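You operate a simulated robot arm through the tools that you are given. There is no shell and no other tool.

You run a simulated robot arm. Do the job below in one go: nothing can be reset, and whatever is moved stays where it is left.

TASK
Turn the blanket control off, then unplug the blanket and park its plug.
Fine: dial and timer back to off; switch off before the plug is pulled; plug in its holder, grey lid shut.

Only the result counts: the job must be done as asked and must still hold three seconds after the hand-in. Knocking over, shifting, dropping, spilling or breaking anything else fails it. Lids that push on must go on centred and level and be pressed home; caps that screw on are set level and turned clockwise until they are tight. Flat cloth is picked up by pressing the open fingertips on it (5 to 10 N) and closing them slowly along it; thin cloth reads only 2 to 8 mm in the jaws.

THE ROBOT
A 6-joint arm with a two-finger parallel gripper, fixed in place. Base frame: the origin is on the floor under the middle of its stand, x ahead of it, y to its left, z up; the work surface is at about z = 0.6. Lengths are in m, angles in rad, forces in N, time in s.
It reaches about 1.313 m from its shoulder. Its first joint turns from -2.897 to 2.897 rad. Payload 3.43 kg.
The tool frame sits at the grasp point between the pads (the TCP): z along the fingers, y along the line on which they close. The tips reach 0.034 m beyond it. The gripper opens to 0.128 m. The fingers are 0.024 m wide and 0.012 m thick; the gripper's body (0.048 by 0.13 m) begins 0.096 m behind the TCP.
Orientation is that of the tool frame in the base frame, as a unit quaternion [w, x, y, z]. With the fingers straight down and closing along the base's y, the tool's x points along the base's -x, its y along +y and its z along -z.

THE INTERFACE
- The arm moves only by the tool servo_tool. Its argument "targets" is a list of rows, each a list of 7 numbers: the turn, a rotation vector about the tool's x, y, z in rad, then the shift along the tool's x, y, z in cm, then the finger opening in cm, from 0 to 12.8. In form: [[rx, ry, rz, dx, dy, dz, grip], ...]. A call has 1 to 20 rows; each row shifts and turns the commanded pose from where the row before left it, along the tool's axes as they then stand. Each row takes 0.2 s and may step no farther than 0.05 m and 0.15 rad from the row before; otherwise, or with a gripper value out of range, the whole call is refused. A pose out of reach is approached as far as the arm can. The call stops where the force on the tool passes 50 N (or 10 N more than at its start, if that is more) or the arm is blocked; 0.2 s more then pass. Each finger travels about 0.153 m/s and halts on what it meets, pressing with about 31 N; the grip force reading is that of the motor and also rises with nothing between the fingers. The clock runs only during rows and for 0.2 s after the last one: add rows that do not move to give the fingers time. The reply holds the time, the measured pose of the TCP, the force on the tool along the base axes, the opening and the grip force, in the units named above and with some noise, with the torque about the TCP (base axes, N m) and any sound that the robot's microphone picked up.
- Cameras (640 x 400 px; columns grow to the right, rows downward): "scene" is fixed at [0.3792, 0.6477, 1.1942]; the picture's right is [0.00, 1.00, 0.00], its down [0.99, -0.00, -0.15] and it looks along [-0.15, 0.00, -0.99] (base axes); focal length 279 px, centre (320, 200). "wrist" rides on the gripper at [0.076, -0.011, -0.16] in the tool frame; the picture's right is [0.15, 0.99, 0.00], its down [-0.88, 0.13, -0.46] and it looks along [-0.45, 0.07, 0.89] (tool axes); focal length 234 px, centre (320, 200).
- grab_frame(camera): a new picture of that camera. It takes no simulated time.
- probe_pixels(camera, pixels): for up to 12 pixels [column, row] of the newest picture of that camera ("zoom" is the newest enlarged one), the place [x, y, z] in the base frame of the surface seen there, good to about 0.002 m, but the place of the scene camera against the robot may be out by one fixed shift of up to 0.025 m in any direction. It takes no simulated time.
- zoom(camera, box): a new picture of the part [left, top, right, bottom] of that camera's present view, enlarged. It takes no simulated time.
- job_done(): hands the job in; it is judged then, once.

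Leave the gripper open and the arm clear of the work at the hand-in unless told otherwise.

The tools are called after "Call:" by a JSON object that holds its "name" and its "arguments". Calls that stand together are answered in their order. servo_tool: Moves the arm, as the interface text tells. Its arguments: {"type":"object","properties":{"targets":{"type":"array"}},"required":["targets"]} The other tools are called the same way: grab_frame (camera) takes a picture; probe_pixels (camera, pixels) gives the place of the surface under pixels of a picture; zoom (camera, box) takes an enlarged picture of a part of a camera's view; job_done () hands the job in.

At the start:

```text
time_s: 0.0
tcp_pos: [0.2879, 0.5934, 0.9075]
tool_rot: [0.001, -0.001, 1.0, 0.0]
contact_force: [0.2, 0.5, -0.7]
wrist_torque: [0.0, 0.01, -0.03]
opening: 0.1278
grip_force: 0.0
```

scene: 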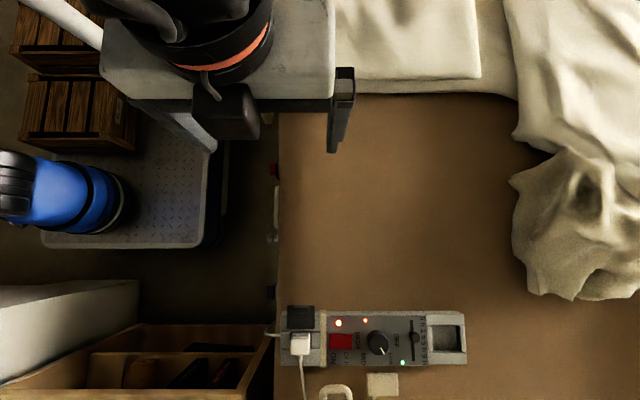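
wrist: 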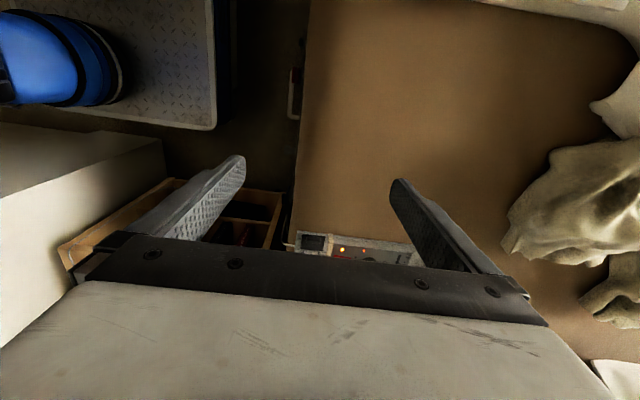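

I see the control panel near the bottom middle of the scene picture (columns 280–465, rows 305–400). I'll enlarge that part to read its controls.

Call:
{"name": "zoom", "arguments": {"camera": "scene", "box": [265, 295, 475, 400]}}

Call:
{"name": "zoom", "arguments": {"camera": "wrist", "box": [270, 210, 430, 280]}}

```text
3.05 times, centred on (370, 348) of scene
```

zoom: 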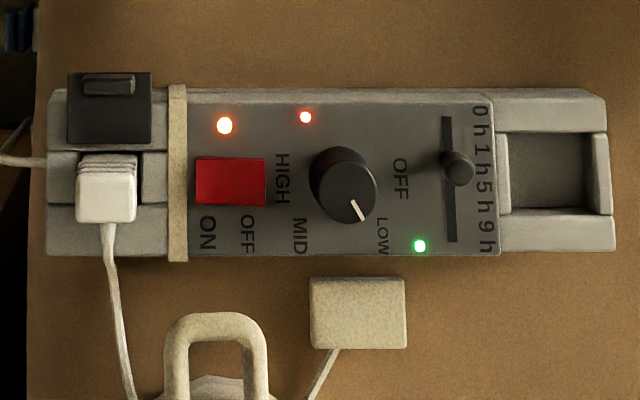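

```text
4.00 times, centred on (350, 245) of wrist
```

zoom: 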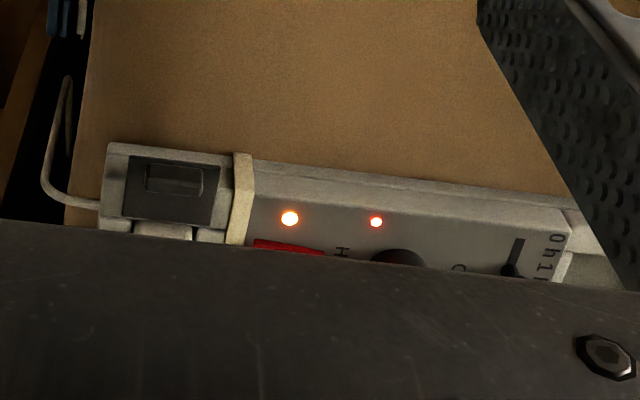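

The panel shows a plug in a socket at the left, a dark lid beside it, a red rocker, a round dial, a slider with 0h–9h, and a pocket at the right. Next I'll probe points of these for their places.

Call:
{"name": "probe_pixels", "arguments": {"camera": "zoom", "pixels": [[107, 185], [110, 120], [108, 85], [228, 182], [342, 180], [357, 210], [457, 165], [450, 220], [555, 165], [545, 235], [358, 310], [220, 325]]}}

Call:
{"name": "grab_frame", "arguments": {"camera": "scene"}}

```text
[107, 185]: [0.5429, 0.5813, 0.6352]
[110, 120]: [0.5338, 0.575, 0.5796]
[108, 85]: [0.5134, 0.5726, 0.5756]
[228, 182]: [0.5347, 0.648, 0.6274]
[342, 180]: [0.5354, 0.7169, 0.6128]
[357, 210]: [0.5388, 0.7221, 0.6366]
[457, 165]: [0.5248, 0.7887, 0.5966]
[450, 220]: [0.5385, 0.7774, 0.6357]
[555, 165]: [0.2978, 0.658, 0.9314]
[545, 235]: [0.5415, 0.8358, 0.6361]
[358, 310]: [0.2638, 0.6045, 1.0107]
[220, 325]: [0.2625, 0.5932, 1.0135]
```

```text
taken
```

scene: 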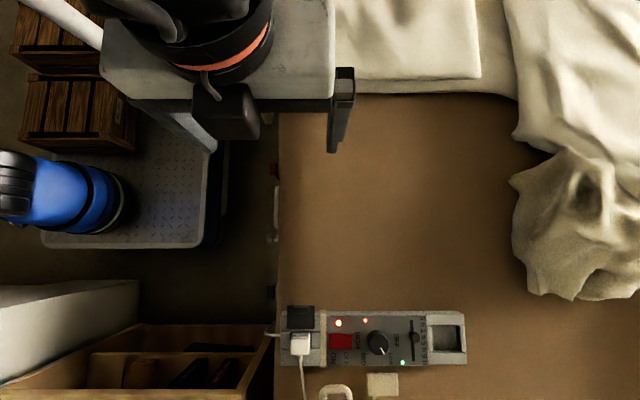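

That probe used the wrist enlargement (the newest one). I'll enlarge the scene view again so I can probe it.

Call:
{"name": "zoom", "arguments": {"camera": "scene", "box": [265, 295, 475, 400]}}

```text
3.05 times, centred on (370, 348) of scene
```

zoom: 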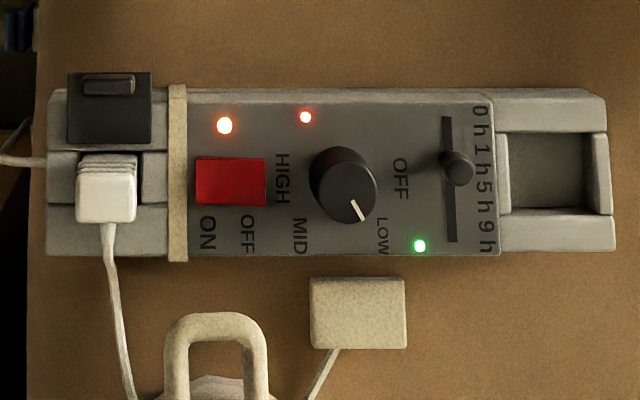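

Now I'll probe the plug (106,190), lid (110,110), rocker halves, dial, slider knob (458,168), pocket (550,172) and the beige things below.

Call:
{"name": "probe_pixels", "arguments": {"camera": "zoom", "pixels": [[106, 200], [106, 165], [110, 120], [110, 85], [212, 182], [252, 182], [343, 178], [358, 210], [458, 165], [449, 220], [550, 172], [358, 310]]}}

Call:
{"name": "probe_pixels", "arguments": {"camera": "zoom", "pixels": [[70, 225], [155, 225], [70, 165], [155, 165], [177, 240], [400, 240], [500, 110], [560, 235], [605, 170], [500, 170], [215, 325], [500, 320]]}}

```text
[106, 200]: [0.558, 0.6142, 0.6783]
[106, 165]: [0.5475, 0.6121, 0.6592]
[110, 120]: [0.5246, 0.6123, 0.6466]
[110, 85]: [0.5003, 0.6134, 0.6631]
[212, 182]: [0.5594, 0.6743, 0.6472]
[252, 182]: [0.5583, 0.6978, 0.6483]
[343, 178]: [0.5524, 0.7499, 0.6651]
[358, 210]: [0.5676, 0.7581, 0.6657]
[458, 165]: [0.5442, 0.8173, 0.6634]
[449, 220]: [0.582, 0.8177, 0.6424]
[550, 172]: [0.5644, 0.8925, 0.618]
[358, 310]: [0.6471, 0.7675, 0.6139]
```

```text
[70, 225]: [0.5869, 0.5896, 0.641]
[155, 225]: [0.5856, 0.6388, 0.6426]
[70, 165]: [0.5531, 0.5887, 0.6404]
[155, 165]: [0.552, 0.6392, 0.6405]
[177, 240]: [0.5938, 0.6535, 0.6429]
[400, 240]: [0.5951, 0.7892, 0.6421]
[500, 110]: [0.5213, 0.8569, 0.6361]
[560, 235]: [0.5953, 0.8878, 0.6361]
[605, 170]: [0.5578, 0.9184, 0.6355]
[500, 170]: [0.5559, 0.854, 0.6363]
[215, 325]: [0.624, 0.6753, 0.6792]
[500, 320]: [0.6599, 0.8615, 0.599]
```

The panel top is at z≈0.64, spanning x≈0.50–0.60, y≈0.58–0.92. I'll move the open gripper ahead and left, staying high, to see the panel with the wrist camera.

Call:
{"name": "servo_tool", "arguments": {"targets": [[0, 0, 0, -3.5, 1.8, 0, 12.8], [0, 0, 0, -3.5, 1.8, 0, 12.8], [0, 0, 0, -3.5, 1.8, 0, 12.8], [0, 0, 0, -3.5, 1.8, 0, 12.8], [0, 0, 0, -3.5, 1.8, 0, 12.8], [0, 0, 0, -3.5, 1.8, 0, 12.8], [0, 0, 0, -3.5, 1.8, 0, 12.8]]}}

Call:
{"name": "grab_frame", "arguments": {"camera": "wrist"}}

```text
time_s: 1.6
tcp_pos: [0.5314, 0.719, 0.9094]
tool_rot: [0.001, 0.0, 1.0, 0.0]
contact_force: [-0.4, -0.7, 1.2]
wrist_torque: [0.03, -0.03, -0.02]
opening: 0.1281
grip_force: 0.1
```

```text
taken
```

wrist: 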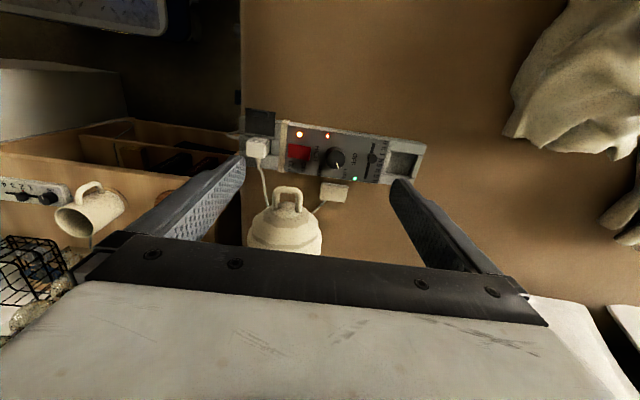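

The whole panel is in view now, with a round pot at (285,225) and a small beige block at (335,192). I'll enlarge the panel area.

Call:
{"name": "zoom", "arguments": {"camera": "wrist", "box": [230, 95, 430, 265]}}

Call:
{"name": "zoom", "arguments": {"camera": "wrist", "box": [235, 95, 335, 175]}}

Call:
{"name": "zoom", "arguments": {"camera": "wrist", "box": [320, 115, 430, 205]}}

```text
2.35 times, centred on (330, 180) of wrist
```

zoom: 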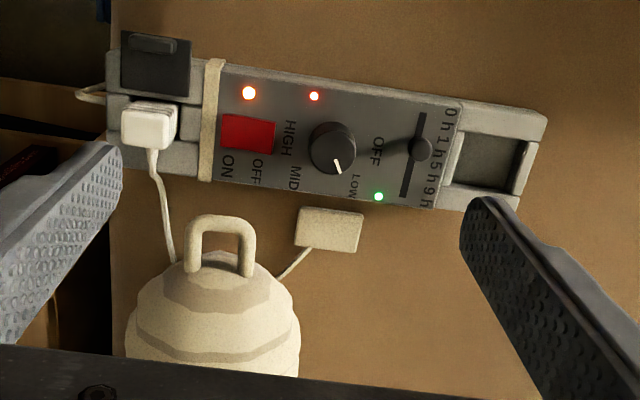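

```text
5.00 times, centred on (285, 135) of wrist
```

zoom: 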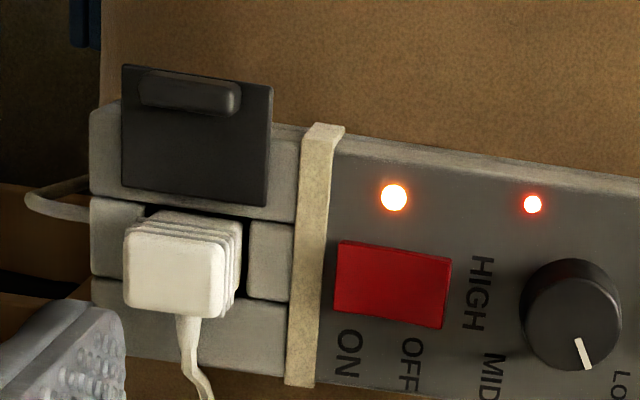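

```text
4.44 times, centred on (375, 160) of wrist
```

zoom: 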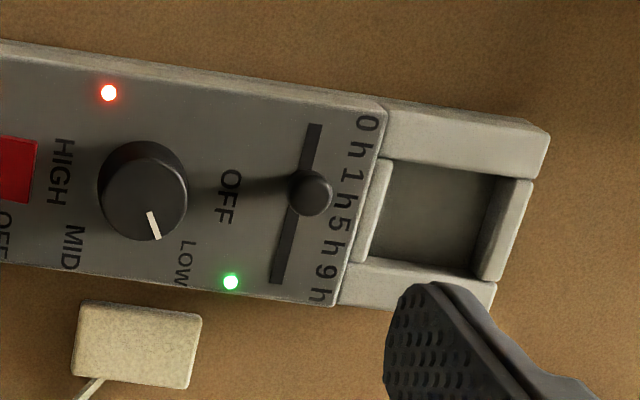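

The strip holds the plug in a socket (zoomed at about (180,265)), with an open, tilted dark-grey lid behind it. A cord runs from the plug behind the pot, so I'll move farther ahead to see where the cord goes.

Call:
{"name": "servo_tool", "arguments": {"targets": [[0, 0, 0, -4.0, 0, 0, 12.8], [0, 0, 0, -4.0, 0, 0, 12.8], [0, 0, 0, -4.0, 0, 0, 12.8], [0, 0, 0, -4.0, 0, 0, 12.8], [0, 0, 0, -3.0, 0, 0, 12.8]]}}

Call:
{"name": "grab_frame", "arguments": {"camera": "wrist"}}

```text
time_s: 2.8
tcp_pos: [0.7195, 0.715, 0.9084]
tool_rot: [0.001, -0.001, 1.0, 0.001]
contact_force: [0.9, -0.1, 0.8]
wrist_torque: [-0.01, -0.08, -0.03]
opening: 0.128
grip_force: 0.0
out of reach, approached as far as the arm can: row 5
```

```text
taken
```

wrist: 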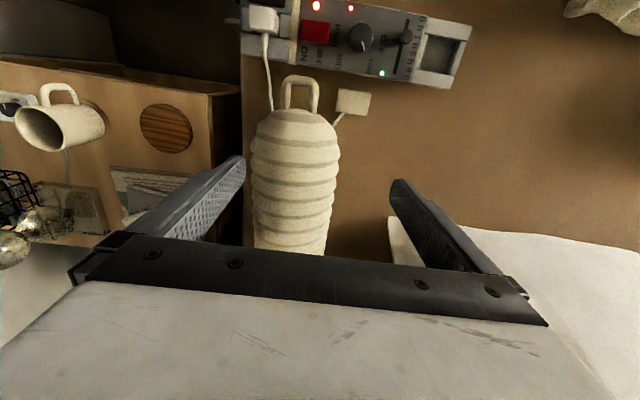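

An elongated ribbed beige thing lies from (300,80) down to (295,250), between the cord at (268,80) and the block at (352,102). I'll enlarge this and probe its heights.

Call:
{"name": "zoom", "arguments": {"camera": "wrist", "box": [230, 0, 480, 156]}}

Call:
{"name": "probe_pixels", "arguments": {"camera": "wrist", "pixels": [[264, 18], [267, 60], [271, 105], [300, 78], [294, 115], [294, 160], [294, 210], [294, 240], [352, 102], [338, 118], [255, 160], [338, 160]]}}

```text
2.56 times, centred on (355, 78) of wrist
```

zoom: 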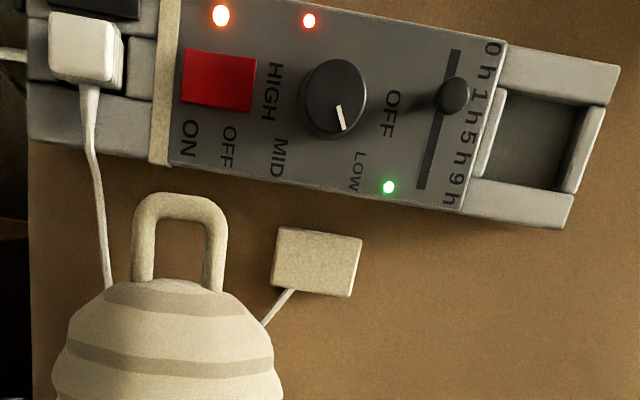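

```text
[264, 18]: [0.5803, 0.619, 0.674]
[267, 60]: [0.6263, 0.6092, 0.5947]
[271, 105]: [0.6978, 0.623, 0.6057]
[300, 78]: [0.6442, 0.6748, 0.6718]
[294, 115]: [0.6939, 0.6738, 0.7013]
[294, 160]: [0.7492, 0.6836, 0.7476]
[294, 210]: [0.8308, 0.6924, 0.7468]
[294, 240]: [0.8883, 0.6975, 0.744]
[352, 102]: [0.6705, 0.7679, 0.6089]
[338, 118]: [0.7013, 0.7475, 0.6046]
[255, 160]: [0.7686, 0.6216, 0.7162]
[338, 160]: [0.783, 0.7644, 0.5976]
```

Comparing block tops, the scene camera reads about 0.022 low in x and 0.005 high in z, so I'll trust the wrist camera. Next I'll move down and right, nearer to the plug and lid, for a close look.

Call:
{"name": "servo_tool", "arguments": {"targets": [[0, 0, 0, 2.5, -1.9, 1.5, 12.8], [0, 0, 0, 2.5, -1.9, 2, 12.8], [0, 0, 0, 2.5, -1.9, 2, 12.8], [0, 0, 0, 2.5, -1.9, 2, 12.8]]}}

Call:
{"name": "grab_frame", "arguments": {"camera": "wrist"}}

```text
time_s: 3.8
tcp_pos: [0.6187, 0.6405, 0.8331]
tool_rot: [-0.001, 0.0, 1.0, 0.001]
contact_force: [0.1, -0.8, -0.8]
wrist_torque: [0.0, 0.02, 0.0]
opening: 0.128
grip_force: 0.1
```

```text
taken
```

wrist: 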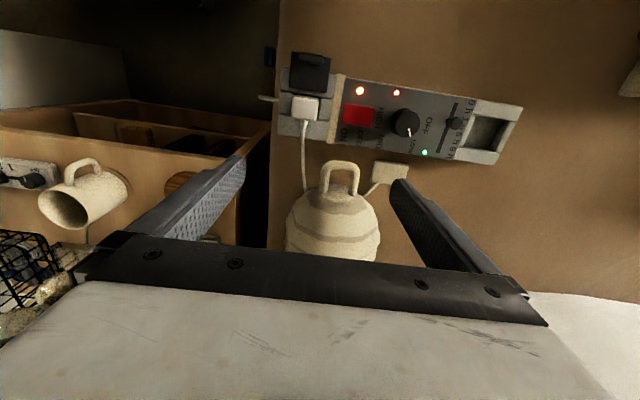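

I can see the plug at (305,107), lid at (310,70) and the dial at (405,122). I'll enlarge the left and right halves.

Call:
{"name": "zoom", "arguments": {"camera": "wrist", "box": [260, 40, 360, 150]}}

Call:
{"name": "zoom", "arguments": {"camera": "wrist", "box": [270, 40, 370, 102]}}

Call:
{"name": "zoom", "arguments": {"camera": "wrist", "box": [270, 40, 530, 202]}}

```text
3.64 times, centred on (310, 95) of wrist
```

zoom: 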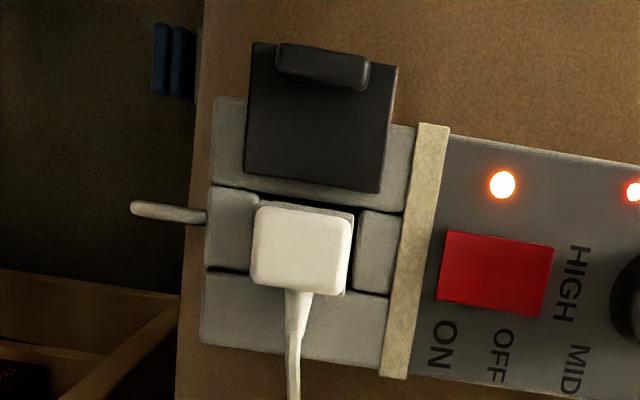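

```text
6.40 times, centred on (320, 71) of wrist
```

zoom: 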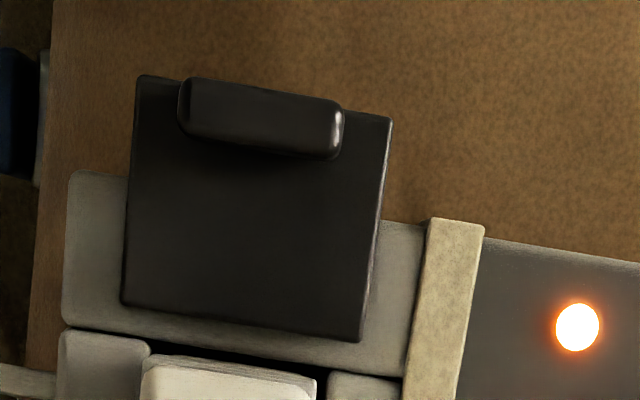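

```text
2.46 times, centred on (400, 121) of wrist
```

zoom: 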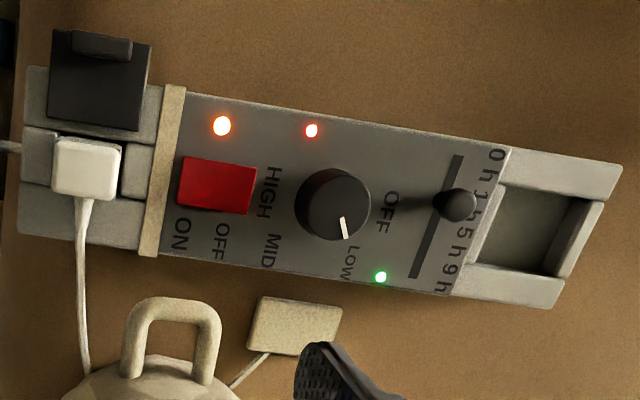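

I'll probe the third enlargement: strip corners, lid corners, plug, rocker ends, dial, slider and pocket.

Call:
{"name": "probe_pixels", "arguments": {"camera": "zoom", "pixels": [[60, 45], [145, 58], [52, 110], [135, 122], [100, 47], [98, 85], [62, 150], [112, 155], [85, 165], [83, 192], [190, 185], [243, 190]]}}

Call:
{"name": "probe_pixels", "arguments": {"camera": "zoom", "pixels": [[335, 205], [345, 235], [335, 180], [458, 203], [455, 165], [422, 260], [490, 190], [470, 260], [570, 205], [545, 265], [525, 230], [520, 175]]}}

Call:
{"name": "probe_pixels", "arguments": {"camera": "zoom", "pixels": [[530, 290], [600, 210], [560, 280], [485, 215], [40, 165], [135, 170], [30, 230], [150, 240], [30, 80], [380, 275], [295, 320], [600, 185]]}}

```text
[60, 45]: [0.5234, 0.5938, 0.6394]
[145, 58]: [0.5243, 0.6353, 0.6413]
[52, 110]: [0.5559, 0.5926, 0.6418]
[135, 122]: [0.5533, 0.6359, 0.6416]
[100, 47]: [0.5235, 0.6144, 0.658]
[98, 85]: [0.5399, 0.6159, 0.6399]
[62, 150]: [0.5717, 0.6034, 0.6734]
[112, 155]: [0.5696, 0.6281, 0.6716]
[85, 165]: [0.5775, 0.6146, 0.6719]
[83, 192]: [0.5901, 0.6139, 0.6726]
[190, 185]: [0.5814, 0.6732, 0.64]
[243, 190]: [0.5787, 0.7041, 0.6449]
```

```text
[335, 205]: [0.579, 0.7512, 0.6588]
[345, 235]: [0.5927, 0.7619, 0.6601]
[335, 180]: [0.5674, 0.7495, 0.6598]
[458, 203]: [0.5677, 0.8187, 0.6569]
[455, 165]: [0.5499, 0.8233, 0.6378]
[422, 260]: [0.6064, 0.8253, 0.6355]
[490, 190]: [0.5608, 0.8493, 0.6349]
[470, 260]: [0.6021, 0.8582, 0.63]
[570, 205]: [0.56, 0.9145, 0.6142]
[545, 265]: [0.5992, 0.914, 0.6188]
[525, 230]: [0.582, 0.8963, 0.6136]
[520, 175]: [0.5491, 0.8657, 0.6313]
```

```text
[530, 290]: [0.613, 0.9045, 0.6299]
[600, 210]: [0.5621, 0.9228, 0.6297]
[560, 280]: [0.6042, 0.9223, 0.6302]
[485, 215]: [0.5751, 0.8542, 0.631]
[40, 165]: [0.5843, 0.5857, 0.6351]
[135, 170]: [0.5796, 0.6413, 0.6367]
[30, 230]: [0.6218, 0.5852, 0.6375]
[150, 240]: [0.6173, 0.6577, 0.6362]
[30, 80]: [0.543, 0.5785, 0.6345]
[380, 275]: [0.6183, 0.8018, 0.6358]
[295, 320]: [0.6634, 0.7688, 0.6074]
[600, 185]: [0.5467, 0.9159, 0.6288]
```

The lid lies flat on the strip (top z≈0.641) with a raised bar at its outer edge (z≈0.658, x≈0.523), so it looks like a sliding cover. The pocket floor is at z≈0.614. Next I'll shift right, toward y≈0.5, to see the cord on that side of the lying ribbed thing.

Call:
{"name": "servo_tool", "arguments": {"targets": [[0, 0, 0, 0, -4.5, 0, 12.8], [0, 0, 0, -2, -4, 0, 12.8], [0, 0, 0, -3, -3.5, 0, 12.8]]}}

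Call:
{"name": "grab_frame", "arguments": {"camera": "wrist"}}

```text
time_s: 4.6
tcp_pos: [0.6693, 0.5199, 0.831]
tool_rot: [0.0, -0.001, 1.0, 0.0]
contact_force: [-0.1, -0.1, 0.2]
wrist_torque: [-0.05, -0.01, -0.02]
opening: 0.1282
grip_force: 0.1
```

```text
taken
```

wrist: 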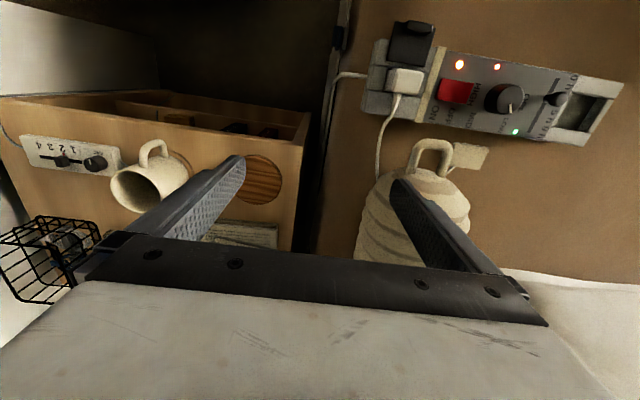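

Call:
{"name": "zoom", "arguments": {"camera": "wrist", "box": [330, 10, 500, 260]}}

Call:
{"name": "probe_pixels", "arguments": {"camera": "wrist", "pixels": [[380, 140], [377, 170], [376, 178], [365, 215], [360, 250], [355, 180], [345, 250], [395, 180], [410, 28], [405, 65], [415, 45], [470, 155]]}}

```text
1.60 times, centred on (415, 135) of wrist
```

zoom: 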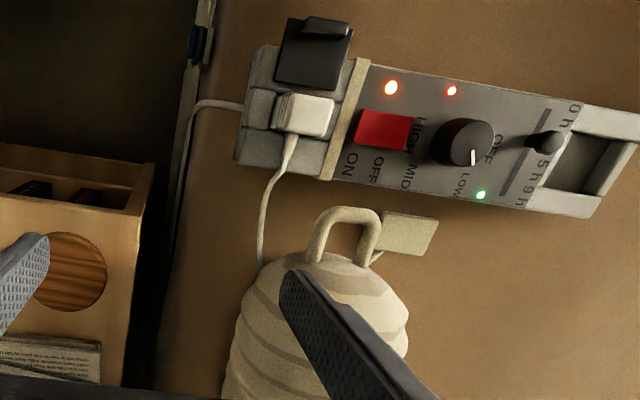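

```text
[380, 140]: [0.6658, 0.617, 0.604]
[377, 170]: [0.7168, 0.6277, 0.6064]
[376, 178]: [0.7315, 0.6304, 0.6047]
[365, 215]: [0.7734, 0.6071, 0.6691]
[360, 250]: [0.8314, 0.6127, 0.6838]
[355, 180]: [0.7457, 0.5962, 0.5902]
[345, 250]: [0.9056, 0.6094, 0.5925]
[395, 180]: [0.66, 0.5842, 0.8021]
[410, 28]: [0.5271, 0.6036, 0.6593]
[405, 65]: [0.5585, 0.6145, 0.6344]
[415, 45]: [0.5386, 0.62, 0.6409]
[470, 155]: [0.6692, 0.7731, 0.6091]
```

The cord lies on the table and passes under the side of the ribbed thing; the block at (470,155) is at its other end. I'll start with the dial: go above it at (0.579, 0.751) with the opening narrowed to about 6 cm.

Call:
{"name": "servo_tool", "arguments": {"targets": [[0, 0, 0, 1.5, 3.85, 0, 6], [0, 0, 0, 1.5, 3.85, 0, 6], [0, 0, 0, 1.5, 3.85, 0, 6], [0, 0, 0, 1.5, 3.85, 0, 6], [0, 0, 0, 1.5, 3.85, 0, 6], [0, 0, 0, 1.5, 3.85, 0, 6], [0, 0, 0.14, 0, 0, 2.5, 6], [0, 0, 0.14, 0, 0, 2.5, 6], [0, 0, 0.14, 0, 0, 2, 6], [0, 0, 0.08, 0, 0, 0, 6]]}}

Call:
{"name": "grab_frame", "arguments": {"camera": "wrist"}}

```text
time_s: 6.8
tcp_pos: [0.5792, 0.75, 0.76]
tool_rot: [0.0, 0.247, 0.969, 0.0]
contact_force: [-0.6, -0.2, -0.3]
wrist_torque: [-0.03, -0.04, 0.0]
opening: 0.0599
grip_force: 0.1
```

```text
taken
```

wrist: 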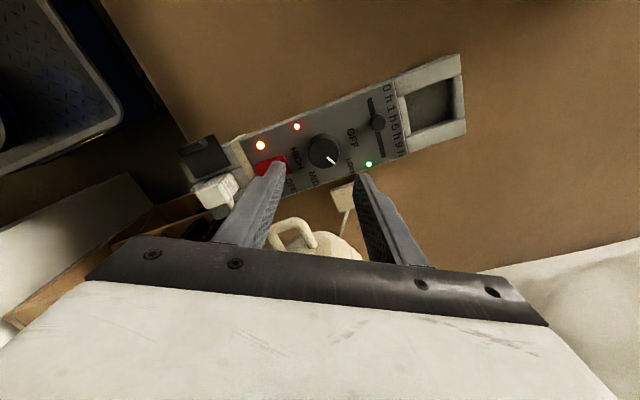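

The dial is at (323,151), between the fingers' line of descent. I'll enlarge it to read the pointer and probe its centre.

Call:
{"name": "zoom", "arguments": {"camera": "wrist", "box": [240, 80, 480, 230]}}

Call:
{"name": "zoom", "arguments": {"camera": "wrist", "box": [283, 115, 363, 185]}}

Call:
{"name": "probe_pixels", "arguments": {"camera": "zoom", "pixels": [[320, 200], [220, 205], [380, 205], [320, 150], [330, 250], [350, 210], [400, 300], [312, 125]]}}

```text
2.67 times, centred on (360, 155) of wrist
```

zoom: 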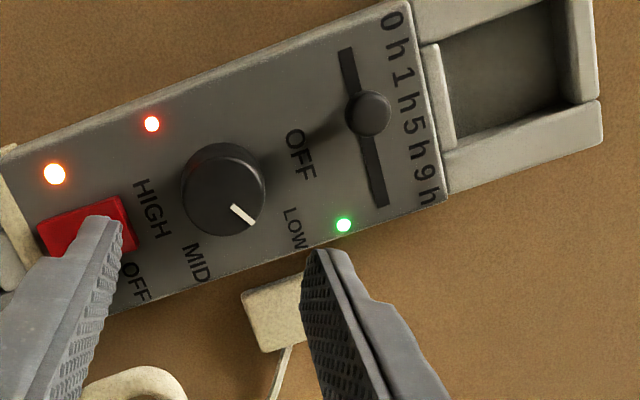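

```text
5.71 times, centred on (323, 150) of wrist
```

zoom: 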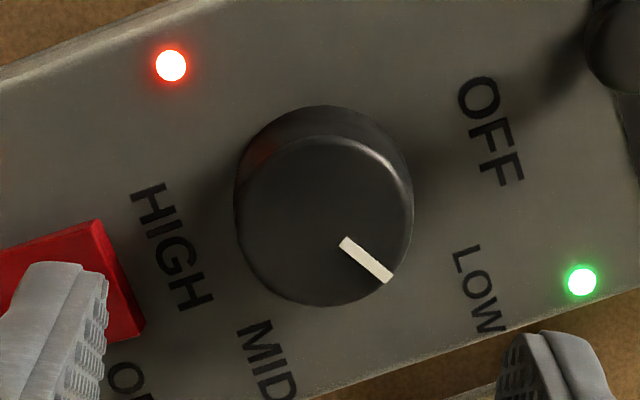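

```text
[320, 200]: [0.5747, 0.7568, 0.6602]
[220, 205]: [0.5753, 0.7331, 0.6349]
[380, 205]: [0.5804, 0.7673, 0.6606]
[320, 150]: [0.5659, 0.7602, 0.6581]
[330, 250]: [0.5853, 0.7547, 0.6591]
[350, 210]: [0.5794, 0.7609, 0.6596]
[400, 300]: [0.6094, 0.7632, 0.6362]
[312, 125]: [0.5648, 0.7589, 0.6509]
```

The pointer reads LOW; OFF lies 60° counter-clockwise seen from above. The dial is about 3.5 cm wide, centred near (0.579, 0.756), so I'll narrow to 5 cm, shift to it and go down with the tips just above the panel.

Call:
{"name": "servo_tool", "arguments": {"targets": [[0, 0, 0, 0.29, 0.53, 0, 5], [0, 0, 0, 0, 0, 3, 5], [0, 0, 0, 0, 0, 3, 5], [0, 0, 0, 0, 0, 1.6, 5]]}}

Call:
{"name": "grab_frame", "arguments": {"camera": "wrist"}}

```text
time_s: 7.8
tcp_pos: [0.579, 0.756, 0.6853]
tool_rot: [0.001, 0.247, 0.969, 0.001]
contact_force: [-0.3, -0.1, -0.3]
wrist_torque: [0.03, 0.0, -0.05]
opening: 0.0502
grip_force: 0.1
```

```text
taken
```

wrist: 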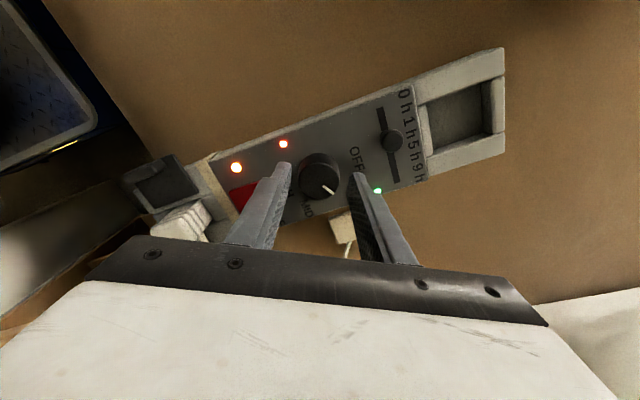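

The fingers straddle the dial at (320,177). I'll enlarge to check centring before going lower.

Call:
{"name": "zoom", "arguments": {"camera": "wrist", "box": [260, 130, 400, 220]}}

```text
4.44 times, centred on (330, 175) of wrist
```

zoom: 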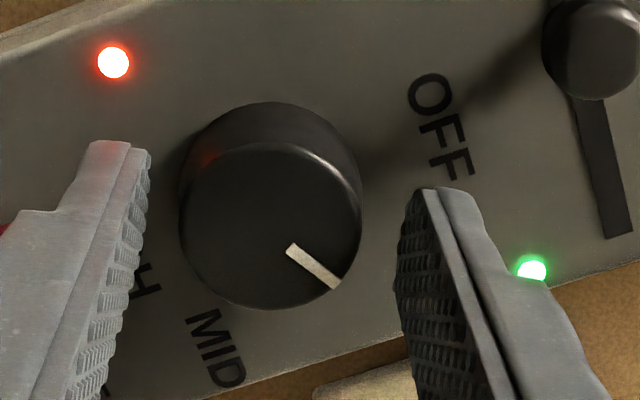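

The dial sits centred between the tips. I'll go down 1 cm more and close on it.

Call:
{"name": "servo_tool", "arguments": {"targets": [[0, 0, 0, 0, 0, 1.0, 5], [0, 0, 0, 0, 0, 0, 4], [0, 0, 0, 0, 0, 0, 3], [0, 0, 0, 0, 0, 0, 2.8], [0, 0, 0, 0, 0, 0, 2.8]]}}

```text
time_s: 9.0
tcp_pos: [0.579, 0.7566, 0.6751]
tool_rot: [0.0, 0.247, 0.969, -0.001]
contact_force: [-12.9, -20.4, -3.2]
wrist_torque: [-0.65, 0.51, 0.02]
opening: 0.037
grip_force: 45.2
```

Gripped at 3.7 cm, but there is a 24 N side force along -tool y, so I am slightly off centre. I'll ease the tool about 1.5 mm that way.

Call:
{"name": "servo_tool", "arguments": {"targets": [[0, 0, 0, 0, -0.1, 0, 2.8], [0, 0, 0, 0, 0, 0, 2.8]]}}

```text
time_s: 9.6
tcp_pos: [0.5795, 0.7549, 0.6758]
tool_rot: [-0.001, 0.246, 0.969, 0.0]
contact_force: [-5.7, -12.9, -5.4]
wrist_torque: [-0.3, 0.4, -0.01]
opening: 0.0366
grip_force: 44.6
```

Call:
{"name": "servo_tool", "arguments": {"targets": [[0, 0, 0, 0, -0.1, 0, 2.8], [0, 0, 0, 0, 0, 0, 2.8]]}}

```text
time_s: 10.2
tcp_pos: [0.5795, 0.7543, 0.6748]
tool_rot: [0.001, 0.246, 0.969, 0.001]
contact_force: [2.8, 2.9, -7.7]
wrist_torque: [0.13, -0.18, -0.01]
opening: 0.0366
grip_force: 44.9
```

The side force is now small. I'll turn counter-clockwise (seen from above) about 0.52 rad first and check the forces.

Call:
{"name": "servo_tool", "arguments": {"targets": [[0, 0, -0.13, 0, 0, 0, 2.8], [0, 0, -0.13, 0, 0, 0, 2.8], [0, 0, -0.13, 0, 0, 0, 2.8], [0, 0, -0.13, 0, 0, 0, 2.8]]}}

Call:
{"name": "zoom", "arguments": {"camera": "wrist", "box": [240, 110, 400, 220]}}

```text
time_s: 11.2
tcp_pos: [0.579, 0.7555, 0.6753]
tool_rot: [0.0, -0.012, 1.0, 0.0]
contact_force: [12.4, 7.1, -3.7]
wrist_torque: [0.26, -0.16, 0.04]
opening: 0.0368
grip_force: 44.9
```

```text
3.64 times, centred on (320, 165) of wrist
```

zoom: 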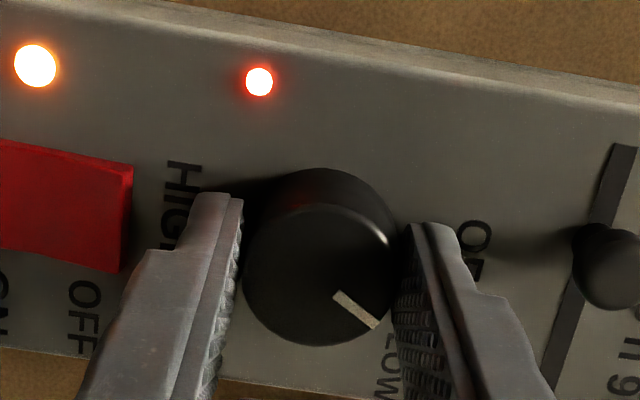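

The pointer turned along with the gripper. I'll turn the remaining 0.53 rad.

Call:
{"name": "servo_tool", "arguments": {"targets": [[0, 0, -0.13, 0, 0, 0, 2.8], [0, 0, -0.13, 0, 0, 0, 2.8], [0, 0, -0.13, 0, 0, 0, 2.8], [0, 0, -0.14, 0, 0, 0, 2.8], [0, 0, 0, 0, 0, 0, 2.8]]}}

Call:
{"name": "zoom", "arguments": {"camera": "wrist", "box": [240, 110, 400, 220]}}

```text
time_s: 12.4
tcp_pos: [0.5799, 0.7551, 0.6753]
tool_rot: [0.001, -0.272, 0.962, 0.0]
contact_force: [20.5, 8.3, -0.6]
wrist_torque: [0.3, -0.58, 0.01]
opening: 0.0367
grip_force: 44.7
```

```text
3.64 times, centred on (320, 165) of wrist
```

zoom: 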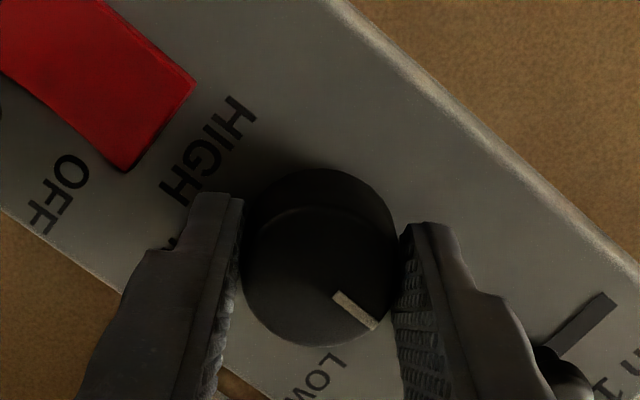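

The dial has been turned 1.05 rad. I'll open the fingers, go up, and look at the pointer.

Call:
{"name": "servo_tool", "arguments": {"targets": [[0, 0, 0, 0, 0, 0, 4.2], [0, 0, 0, 0, 0, 0, 5], [0, 0, 0, 0, 0, 0, 5], [0, 0, 0, 0, 0, -3, 5], [0, 0, 0, 0, 0, -4, 5], [0, 0, 0.14, 0, 0, -4, 5], [0, 0, 0.14, 0, 0, 0, 5], [0, 0, 0.14, 0, 0, 0, 5], [0, 0, 0.13, 0, 0, 0, 5]]}}

Call:
{"name": "grab_frame", "arguments": {"camera": "wrist"}}

Call:
{"name": "zoom", "arguments": {"camera": "wrist", "box": [220, 80, 460, 230]}}

```text
time_s: 14.4
tcp_pos: [0.5789, 0.7548, 0.7863]
tool_rot: [0.002, 0.001, 1.0, 0.001]
contact_force: [0.2, 0.0, -0.7]
wrist_torque: [-0.01, -0.01, 0.0]
opening: 0.05
grip_force: 0.1
```

```text
taken
```

wrist: 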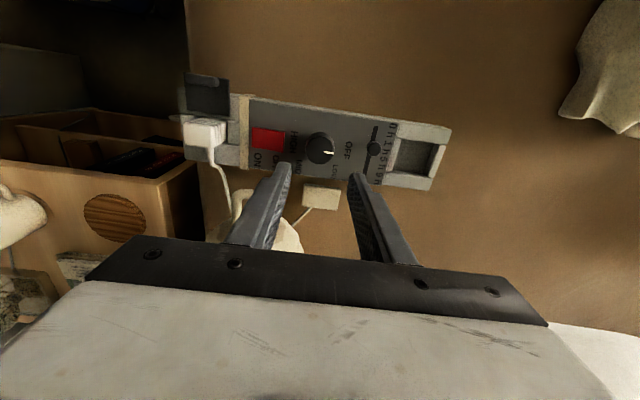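

```text
2.67 times, centred on (340, 155) of wrist
```

zoom: 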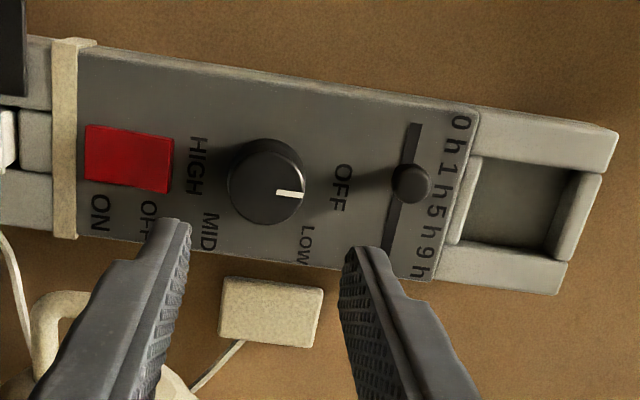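

The pointer now points along +y at OFF, and all the panel lamps are dark. Next is the slider: I'll probe its knob and slot ends.

Call:
{"name": "probe_pixels", "arguments": {"camera": "zoom", "pixels": [[411, 183], [411, 170], [425, 183], [415, 124], [413, 150], [397, 220], [388, 250], [95, 150], [160, 160], [128, 155], [78, 110], [460, 120]]}}

Call:
{"name": "zoom", "arguments": {"camera": "wrist", "box": [350, 110, 450, 200]}}

```text
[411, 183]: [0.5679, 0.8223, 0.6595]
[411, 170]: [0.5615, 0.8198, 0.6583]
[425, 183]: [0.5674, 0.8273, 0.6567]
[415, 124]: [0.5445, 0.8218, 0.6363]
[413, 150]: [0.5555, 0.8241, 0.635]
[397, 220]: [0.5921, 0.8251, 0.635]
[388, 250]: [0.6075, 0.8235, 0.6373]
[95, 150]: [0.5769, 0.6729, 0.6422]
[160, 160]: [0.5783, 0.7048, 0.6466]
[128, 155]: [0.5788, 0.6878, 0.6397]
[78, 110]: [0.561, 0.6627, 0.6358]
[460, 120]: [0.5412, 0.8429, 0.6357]
```

```text
4.44 times, centred on (400, 155) of wrist
```

zoom: 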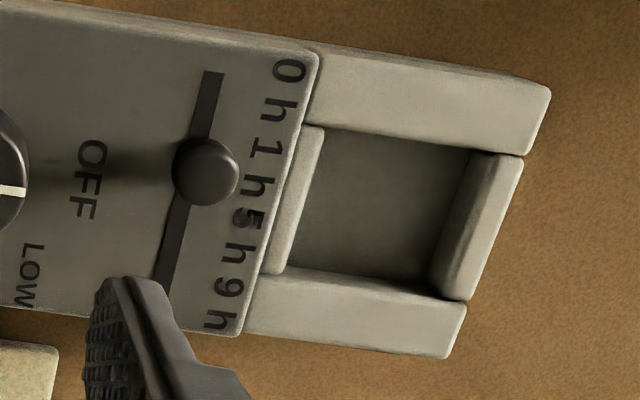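

The knob is at the 1h mark (x≈0.567, y≈0.822); 0h is toward the robot at the slot end (x≈0.545). I'll close the fingers and lower them on the far (+x) side of the knob.

Call:
{"name": "servo_tool", "arguments": {"targets": [[0, 0, 0, -1.6, 3.4, 0, 2], [0, 0, 0, -1.5, 3.3, 0, 0], [0, 0, 0, 0, 0, 3, 0], [0, 0, 0, 0, 0, 4, 0], [0, 0, 0, 0, 0, 2.5, 0], [0, 0, 0, 0, 0, 0, 0]]}}

Call:
{"name": "zoom", "arguments": {"camera": "wrist", "box": [240, 80, 440, 220]}}

```text
time_s: 15.8
tcp_pos: [0.6088, 0.8213, 0.6913]
tool_rot: [0.001, 0.0, 1.0, 0.0]
contact_force: [0.1, -0.2, -0.5]
wrist_torque: [0.0, 0.02, -0.02]
opening: 0.0
grip_force: 31.5
```

```text
2.86 times, centred on (340, 150) of wrist
```

zoom: 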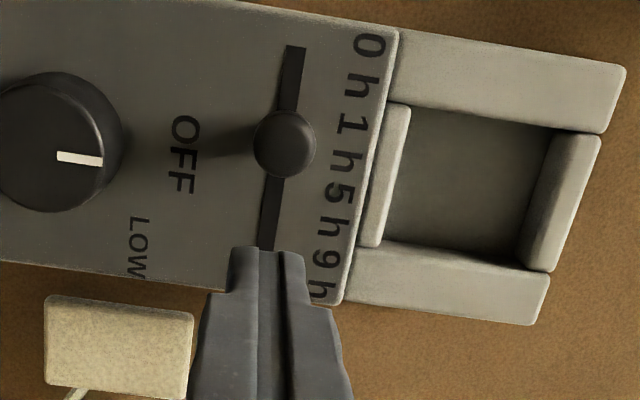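

The closed fingertips are in line with the slot, beyond the knob. I'll lower 1.5 cm and push toward 0h in small steps.

Call:
{"name": "servo_tool", "arguments": {"targets": [[0, 0, 0, 0, 0, 1.5, 0], [0, 0, 0, 0.8, 0.1, 0, 0], [0, 0, 0, 0.8, 0, 0, 0], [0, 0, 0, 0.4, 0, 0, 0], [0, 0, 0, 0.4, 0, 0, 0], [0, 0, 0, 0.4, 0, 0, 0], [0, 0, 0, 0.4, 0, 0, 0]]}}

Call:
{"name": "zoom", "arguments": {"camera": "wrist", "box": [240, 80, 440, 220]}}

```text
time_s: 17.4
tcp_pos: [0.577, 0.8243, 0.677]
tool_rot: [0.0, 0.001, 1.0, 0.0]
contact_force: [0.0, 0.3, 0.2]
wrist_torque: [-0.02, -0.02, -0.01]
opening: 0.0001
grip_force: 30.6
```

```text
2.86 times, centred on (340, 150) of wrist
```

zoom: 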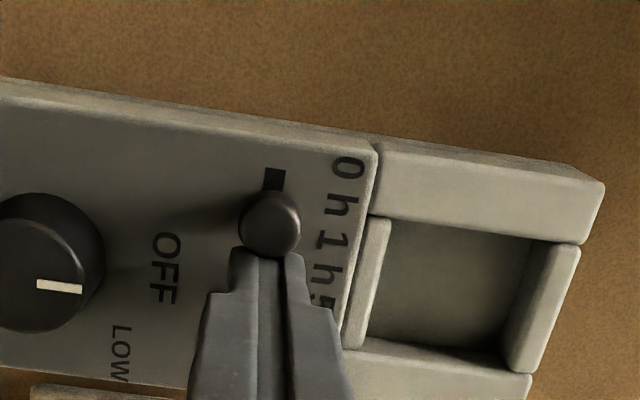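

The tips now touch the knob. I'll keep pushing in small steps toward 0h.

Call:
{"name": "servo_tool", "arguments": {"targets": [[0, 0, 0, 0.3, 0, 0, 0], [0, 0, 0, 0.3, 0, 0, 0], [0, 0, 0, 0.2, 0, 0, 0]]}}

Call:
{"name": "zoom", "arguments": {"camera": "wrist", "box": [240, 80, 440, 220]}}

```text
time_s: 18.2
tcp_pos: [0.5694, 0.8231, 0.6756]
tool_rot: [0.001, 0.0, 1.0, -0.001]
contact_force: [-0.7, -0.1, 0.4]
wrist_torque: [-0.02, 0.02, -0.03]
opening: 0.0
grip_force: 31.1
```

```text
2.86 times, centred on (340, 150) of wrist
```

zoom: 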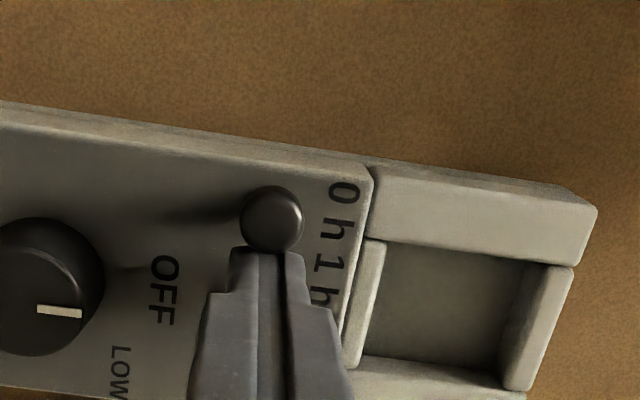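

The knob covers the slot's end now, with no force yet. I'll push on by small steps until the stop is felt.

Call:
{"name": "servo_tool", "arguments": {"targets": [[0, 0, 0, 0.15, 0, 0, 0], [0, 0, 0, 0.15, 0, 0, 0]]}}

```text
time_s: 18.8
tcp_pos: [0.5677, 0.8221, 0.6758]
tool_rot: [0.001, 0.0, 1.0, 0.001]
contact_force: [10.3, 3.1, 0.5]
wrist_torque: [0.12, -0.23, -0.06]
opening: 0.0002
grip_force: 31.2
```

10 N of resistance: the knob is at its stop. I'll back off and rise to look.

Call:
{"name": "servo_tool", "arguments": {"targets": [[0, 0, 0, -1.0, 0, 0, 0], [0, 0, 0, -1.5, 0, 0, 0], [0, 0, 0, 0, 0, -4, 0], [0, 0, 0, 0, 0, -4, 0]]}}

Call:
{"name": "zoom", "arguments": {"camera": "wrist", "box": [180, 60, 440, 220]}}

```text
time_s: 19.8
tcp_pos: [0.5924, 0.8215, 0.7557]
tool_rot: [0.0, 0.0, 1.0, 0.001]
contact_force: [0.0, 1.1, -0.9]
wrist_torque: [0.0, 0.02, -0.01]
opening: 0.0
grip_force: 31.0
```

```text
2.46 times, centred on (310, 140) of wrist
```

zoom: 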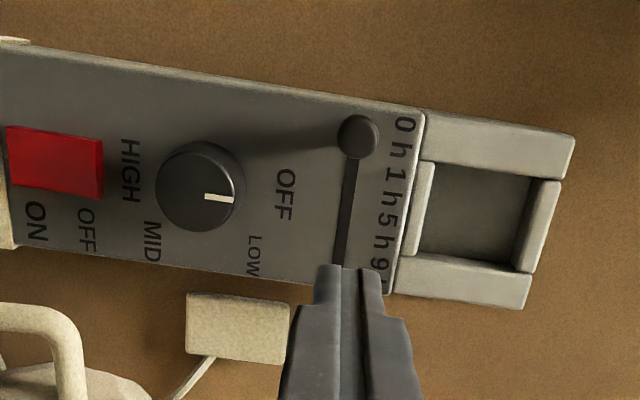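

The timer knob is at 0h. Next I'll move above the red rocker to see its tilt.

Call:
{"name": "servo_tool", "arguments": {"targets": [[0, 0, 0, 0, -4, 0, 0], [0, 0, 0, 0, -4, 0, 0], [0, 0, 0, -1, -4, 0, 0]]}}

Call:
{"name": "zoom", "arguments": {"camera": "wrist", "box": [240, 80, 400, 200]}}

Call:
{"name": "probe_pixels", "arguments": {"camera": "zoom", "pixels": [[200, 130], [200, 180], [230, 155], [260, 160], [290, 165], [315, 170], [315, 130], [310, 210], [340, 170], [170, 150]]}}

```text
time_s: 20.6
tcp_pos: [0.5994, 0.7028, 0.7557]
tool_rot: [0.0, -0.001, 1.0, 0.0]
contact_force: [-0.4, -0.1, -0.4]
wrist_torque: [-0.04, -0.03, 0.03]
opening: 0.0
grip_force: 31.1
```

```text
3.33 times, centred on (320, 140) of wrist
```

zoom: 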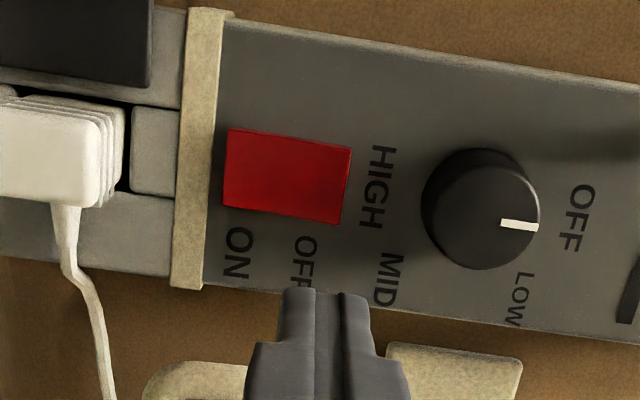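

```text
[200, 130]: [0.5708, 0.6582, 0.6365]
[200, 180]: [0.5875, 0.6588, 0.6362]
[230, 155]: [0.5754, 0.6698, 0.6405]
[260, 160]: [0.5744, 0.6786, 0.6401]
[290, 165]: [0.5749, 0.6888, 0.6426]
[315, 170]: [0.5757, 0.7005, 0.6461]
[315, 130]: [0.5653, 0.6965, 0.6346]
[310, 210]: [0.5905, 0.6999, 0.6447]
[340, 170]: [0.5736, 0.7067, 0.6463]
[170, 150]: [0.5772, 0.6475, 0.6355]
```

The rocker's ON end is down (z≈0.640) and the OFF end is up (z≈0.646). I'll go over the OFF end at (0.578, 0.702) and press it down gently.

Call:
{"name": "servo_tool", "arguments": {"targets": [[0, 0, 0, 2.1, -0.1, 0, 0], [0, 0, 0, 0, 0, 3.5, 0], [0, 0, 0, 0, 0, 3.3, 0], [0, 0, 0, 0, 0, 0.4, 0], [0, 0, 0, 0, 0, 0.3, 0]]}}

```text
time_s: 21.8
tcp_pos: [0.5801, 0.7023, 0.6806]
tool_rot: [0.002, 0.0, 1.0, -0.001]
contact_force: [-0.1, 0.9, -0.2]
wrist_torque: [0.07, 0.02, -0.01]
opening: 0.0
grip_force: 30.5
```

Just above contact. I'll press down in 1–2 mm steps, watching the force and sound.

Call:
{"name": "servo_tool", "arguments": {"targets": [[0, 0, 0, 0, 0, 0.2, 0], [0, 0, 0, 0, 0, 0.2, 0]]}}

```text
time_s: 22.4
tcp_pos: [0.5793, 0.7035, 0.6792]
tool_rot: [0.001, 0.0, 1.0, 0.002]
contact_force: [-1.7, -1.3, 24.0]
wrist_torque: [-0.29, 0.13, -0.03]
opening: 0.0002
grip_force: 30.7
```

24 N of resistance, no click yet. I'll press a little more.

Call:
{"name": "servo_tool", "arguments": {"targets": [[0, 0, 0, 0, 0, 0.1, 0], [0, 0, 0, 0, 0, 0.1, 0]]}}

```text
time_s: 23.1
tcp_pos: [0.5804, 0.7025, 0.6791]
tool_rot: [0.002, -0.001, 1.0, 0.004]
contact_force: [-5.8, -5.1, 13.4]
wrist_torque: [-0.33, 0.3, -0.06]
opening: 0.0001
grip_force: 30.7
stopped in row 2: the force on the tool passed its limit at 52 N (the readings are from after the stop); the commanded pose is now the measured one
```

The press hit 52 N without the rocker going down. I'll lift off and look at the rocker.

Call:
{"name": "servo_tool", "arguments": {"targets": [[0, 0, 0, 0, 0, -1, 0], [0, 0, 0, -1, 0, -3, 0], [0, 0, 0, -1.5, 0, -3.5, 0]]}}

Call:
{"name": "zoom", "arguments": {"camera": "wrist", "box": [240, 80, 400, 200]}}

Call:
{"name": "probe_pixels", "arguments": {"camera": "zoom", "pixels": [[240, 170], [270, 175], [300, 180], [330, 185], [345, 190], [310, 150], [310, 205], [350, 160], [250, 140], [250, 200]]}}

```text
time_s: 23.9
tcp_pos: [0.6063, 0.7027, 0.7512]
tool_rot: [0.001, -0.001, 1.0, 0.003]
contact_force: [0.0, 1.1, -0.4]
wrist_torque: [-0.03, 0.01, -0.01]
opening: 0.0
grip_force: 30.6
```

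```text
3.33 times, centred on (320, 140) of wrist
```

zoom: 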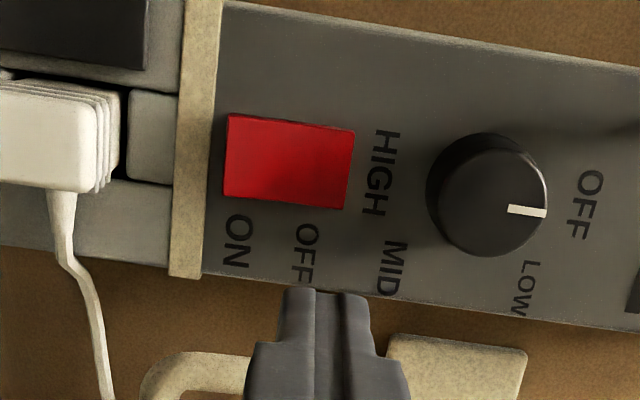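

```text
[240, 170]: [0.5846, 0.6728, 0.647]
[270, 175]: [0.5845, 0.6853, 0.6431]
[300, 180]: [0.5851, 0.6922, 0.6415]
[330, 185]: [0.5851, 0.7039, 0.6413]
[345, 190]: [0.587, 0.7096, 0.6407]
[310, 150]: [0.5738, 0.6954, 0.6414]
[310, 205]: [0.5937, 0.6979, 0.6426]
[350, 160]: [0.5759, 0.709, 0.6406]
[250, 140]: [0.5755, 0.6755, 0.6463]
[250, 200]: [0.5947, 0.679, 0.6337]
```

The rocker flipped: the ON end is now up (0.647) and the OFF end down (0.641). Next is the plug, so I'll move over toward it with the fingers opening to 7 cm.

Call:
{"name": "servo_tool", "arguments": {"targets": [[0, 0, 0, 0, -3, -1, 3], [0, 0, 0, 0, -3, 0, 6], [0, 0, 0, 0, -2.8, 0, 7], [0, 0, 0, 0, 0, 0, 7]]}}

Call:
{"name": "grab_frame", "arguments": {"camera": "wrist"}}

Call:
{"name": "zoom", "arguments": {"camera": "wrist", "box": [250, 60, 410, 180]}}

```text
time_s: 24.9
tcp_pos: [0.6062, 0.615, 0.7619]
tool_rot: [0.001, 0.0, 1.0, 0.002]
contact_force: [-0.5, -0.2, -0.1]
wrist_torque: [0.02, 0.02, 0.02]
opening: 0.07
grip_force: 0.0
```

```text
taken
```

wrist: 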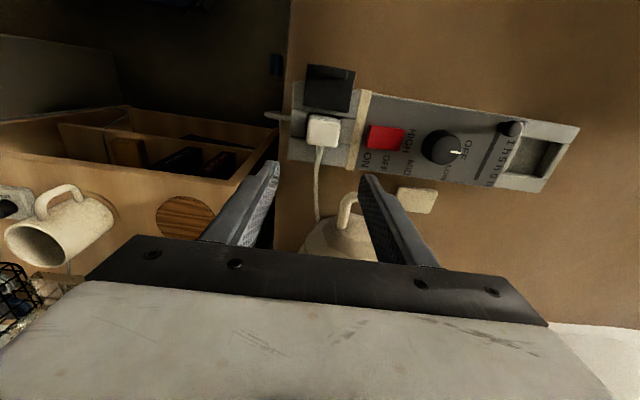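

```text
3.33 times, centred on (330, 120) of wrist
```

zoom: 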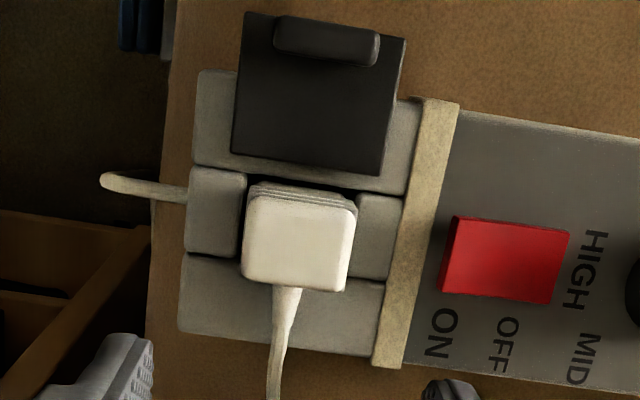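

The plug's top face spans about (245,195) to (350,290) in this enlargement. I'll probe it and the surroundings.

Call:
{"name": "probe_pixels", "arguments": {"camera": "zoom", "pixels": [[297, 243], [252, 240], [342, 248], [300, 208], [293, 280], [300, 188], [288, 310], [280, 360], [375, 230], [415, 230], [215, 210], [325, 42]]}}

Call:
{"name": "probe_pixels", "arguments": {"camera": "zoom", "pixels": [[245, 20], [400, 45], [235, 148], [376, 170], [280, 25], [375, 55], [325, 25], [328, 60], [300, 120], [205, 80], [205, 155], [410, 110]]}}

```text
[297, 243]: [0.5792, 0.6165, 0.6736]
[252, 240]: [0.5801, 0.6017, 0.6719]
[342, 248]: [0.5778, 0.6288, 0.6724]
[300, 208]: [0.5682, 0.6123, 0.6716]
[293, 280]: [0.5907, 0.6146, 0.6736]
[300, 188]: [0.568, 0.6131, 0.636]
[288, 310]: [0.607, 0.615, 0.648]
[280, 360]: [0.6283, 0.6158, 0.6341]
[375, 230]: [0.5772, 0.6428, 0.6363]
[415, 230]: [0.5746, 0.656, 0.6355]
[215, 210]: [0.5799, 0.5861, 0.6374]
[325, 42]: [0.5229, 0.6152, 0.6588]
```

```text
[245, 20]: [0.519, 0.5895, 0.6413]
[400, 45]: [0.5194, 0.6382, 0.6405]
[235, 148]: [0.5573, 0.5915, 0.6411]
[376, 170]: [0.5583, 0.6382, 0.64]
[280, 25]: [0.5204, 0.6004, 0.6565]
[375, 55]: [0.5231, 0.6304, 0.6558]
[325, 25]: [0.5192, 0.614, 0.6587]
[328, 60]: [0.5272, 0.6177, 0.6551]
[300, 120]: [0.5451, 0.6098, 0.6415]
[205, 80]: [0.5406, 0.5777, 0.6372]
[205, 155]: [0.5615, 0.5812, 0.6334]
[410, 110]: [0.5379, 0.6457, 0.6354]
```

The plug is about 3 cm wide, centred at (0.579, 0.615) with its top at z≈0.673. I'll go over it with a 5 cm opening and lower partway.

Call:
{"name": "servo_tool", "arguments": {"targets": [[0, 0, 0, 2.7, 0, 0, 5], [0, 0, 0, 0, 0, 3, 5], [0, 0, 0, 0, 0, 2.5, 5], [0, 0, 0, 0, 0, 0, 5]]}}

Call:
{"name": "zoom", "arguments": {"camera": "wrist", "box": [250, 110, 410, 230]}}

```text
time_s: 25.9
tcp_pos: [0.5798, 0.6141, 0.7064]
tool_rot: [0.002, 0.0, 1.0, 0.002]
contact_force: [-1.0, 0.7, 0.3]
wrist_torque: [0.0, -0.02, 0.01]
opening: 0.0502
grip_force: 0.0
```

```text
3.33 times, centred on (330, 170) of wrist
```

zoom: 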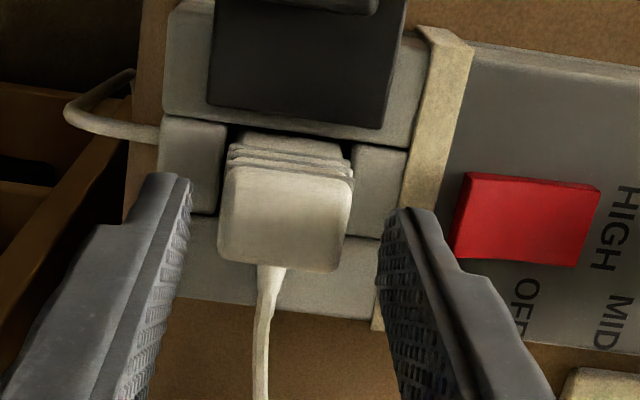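

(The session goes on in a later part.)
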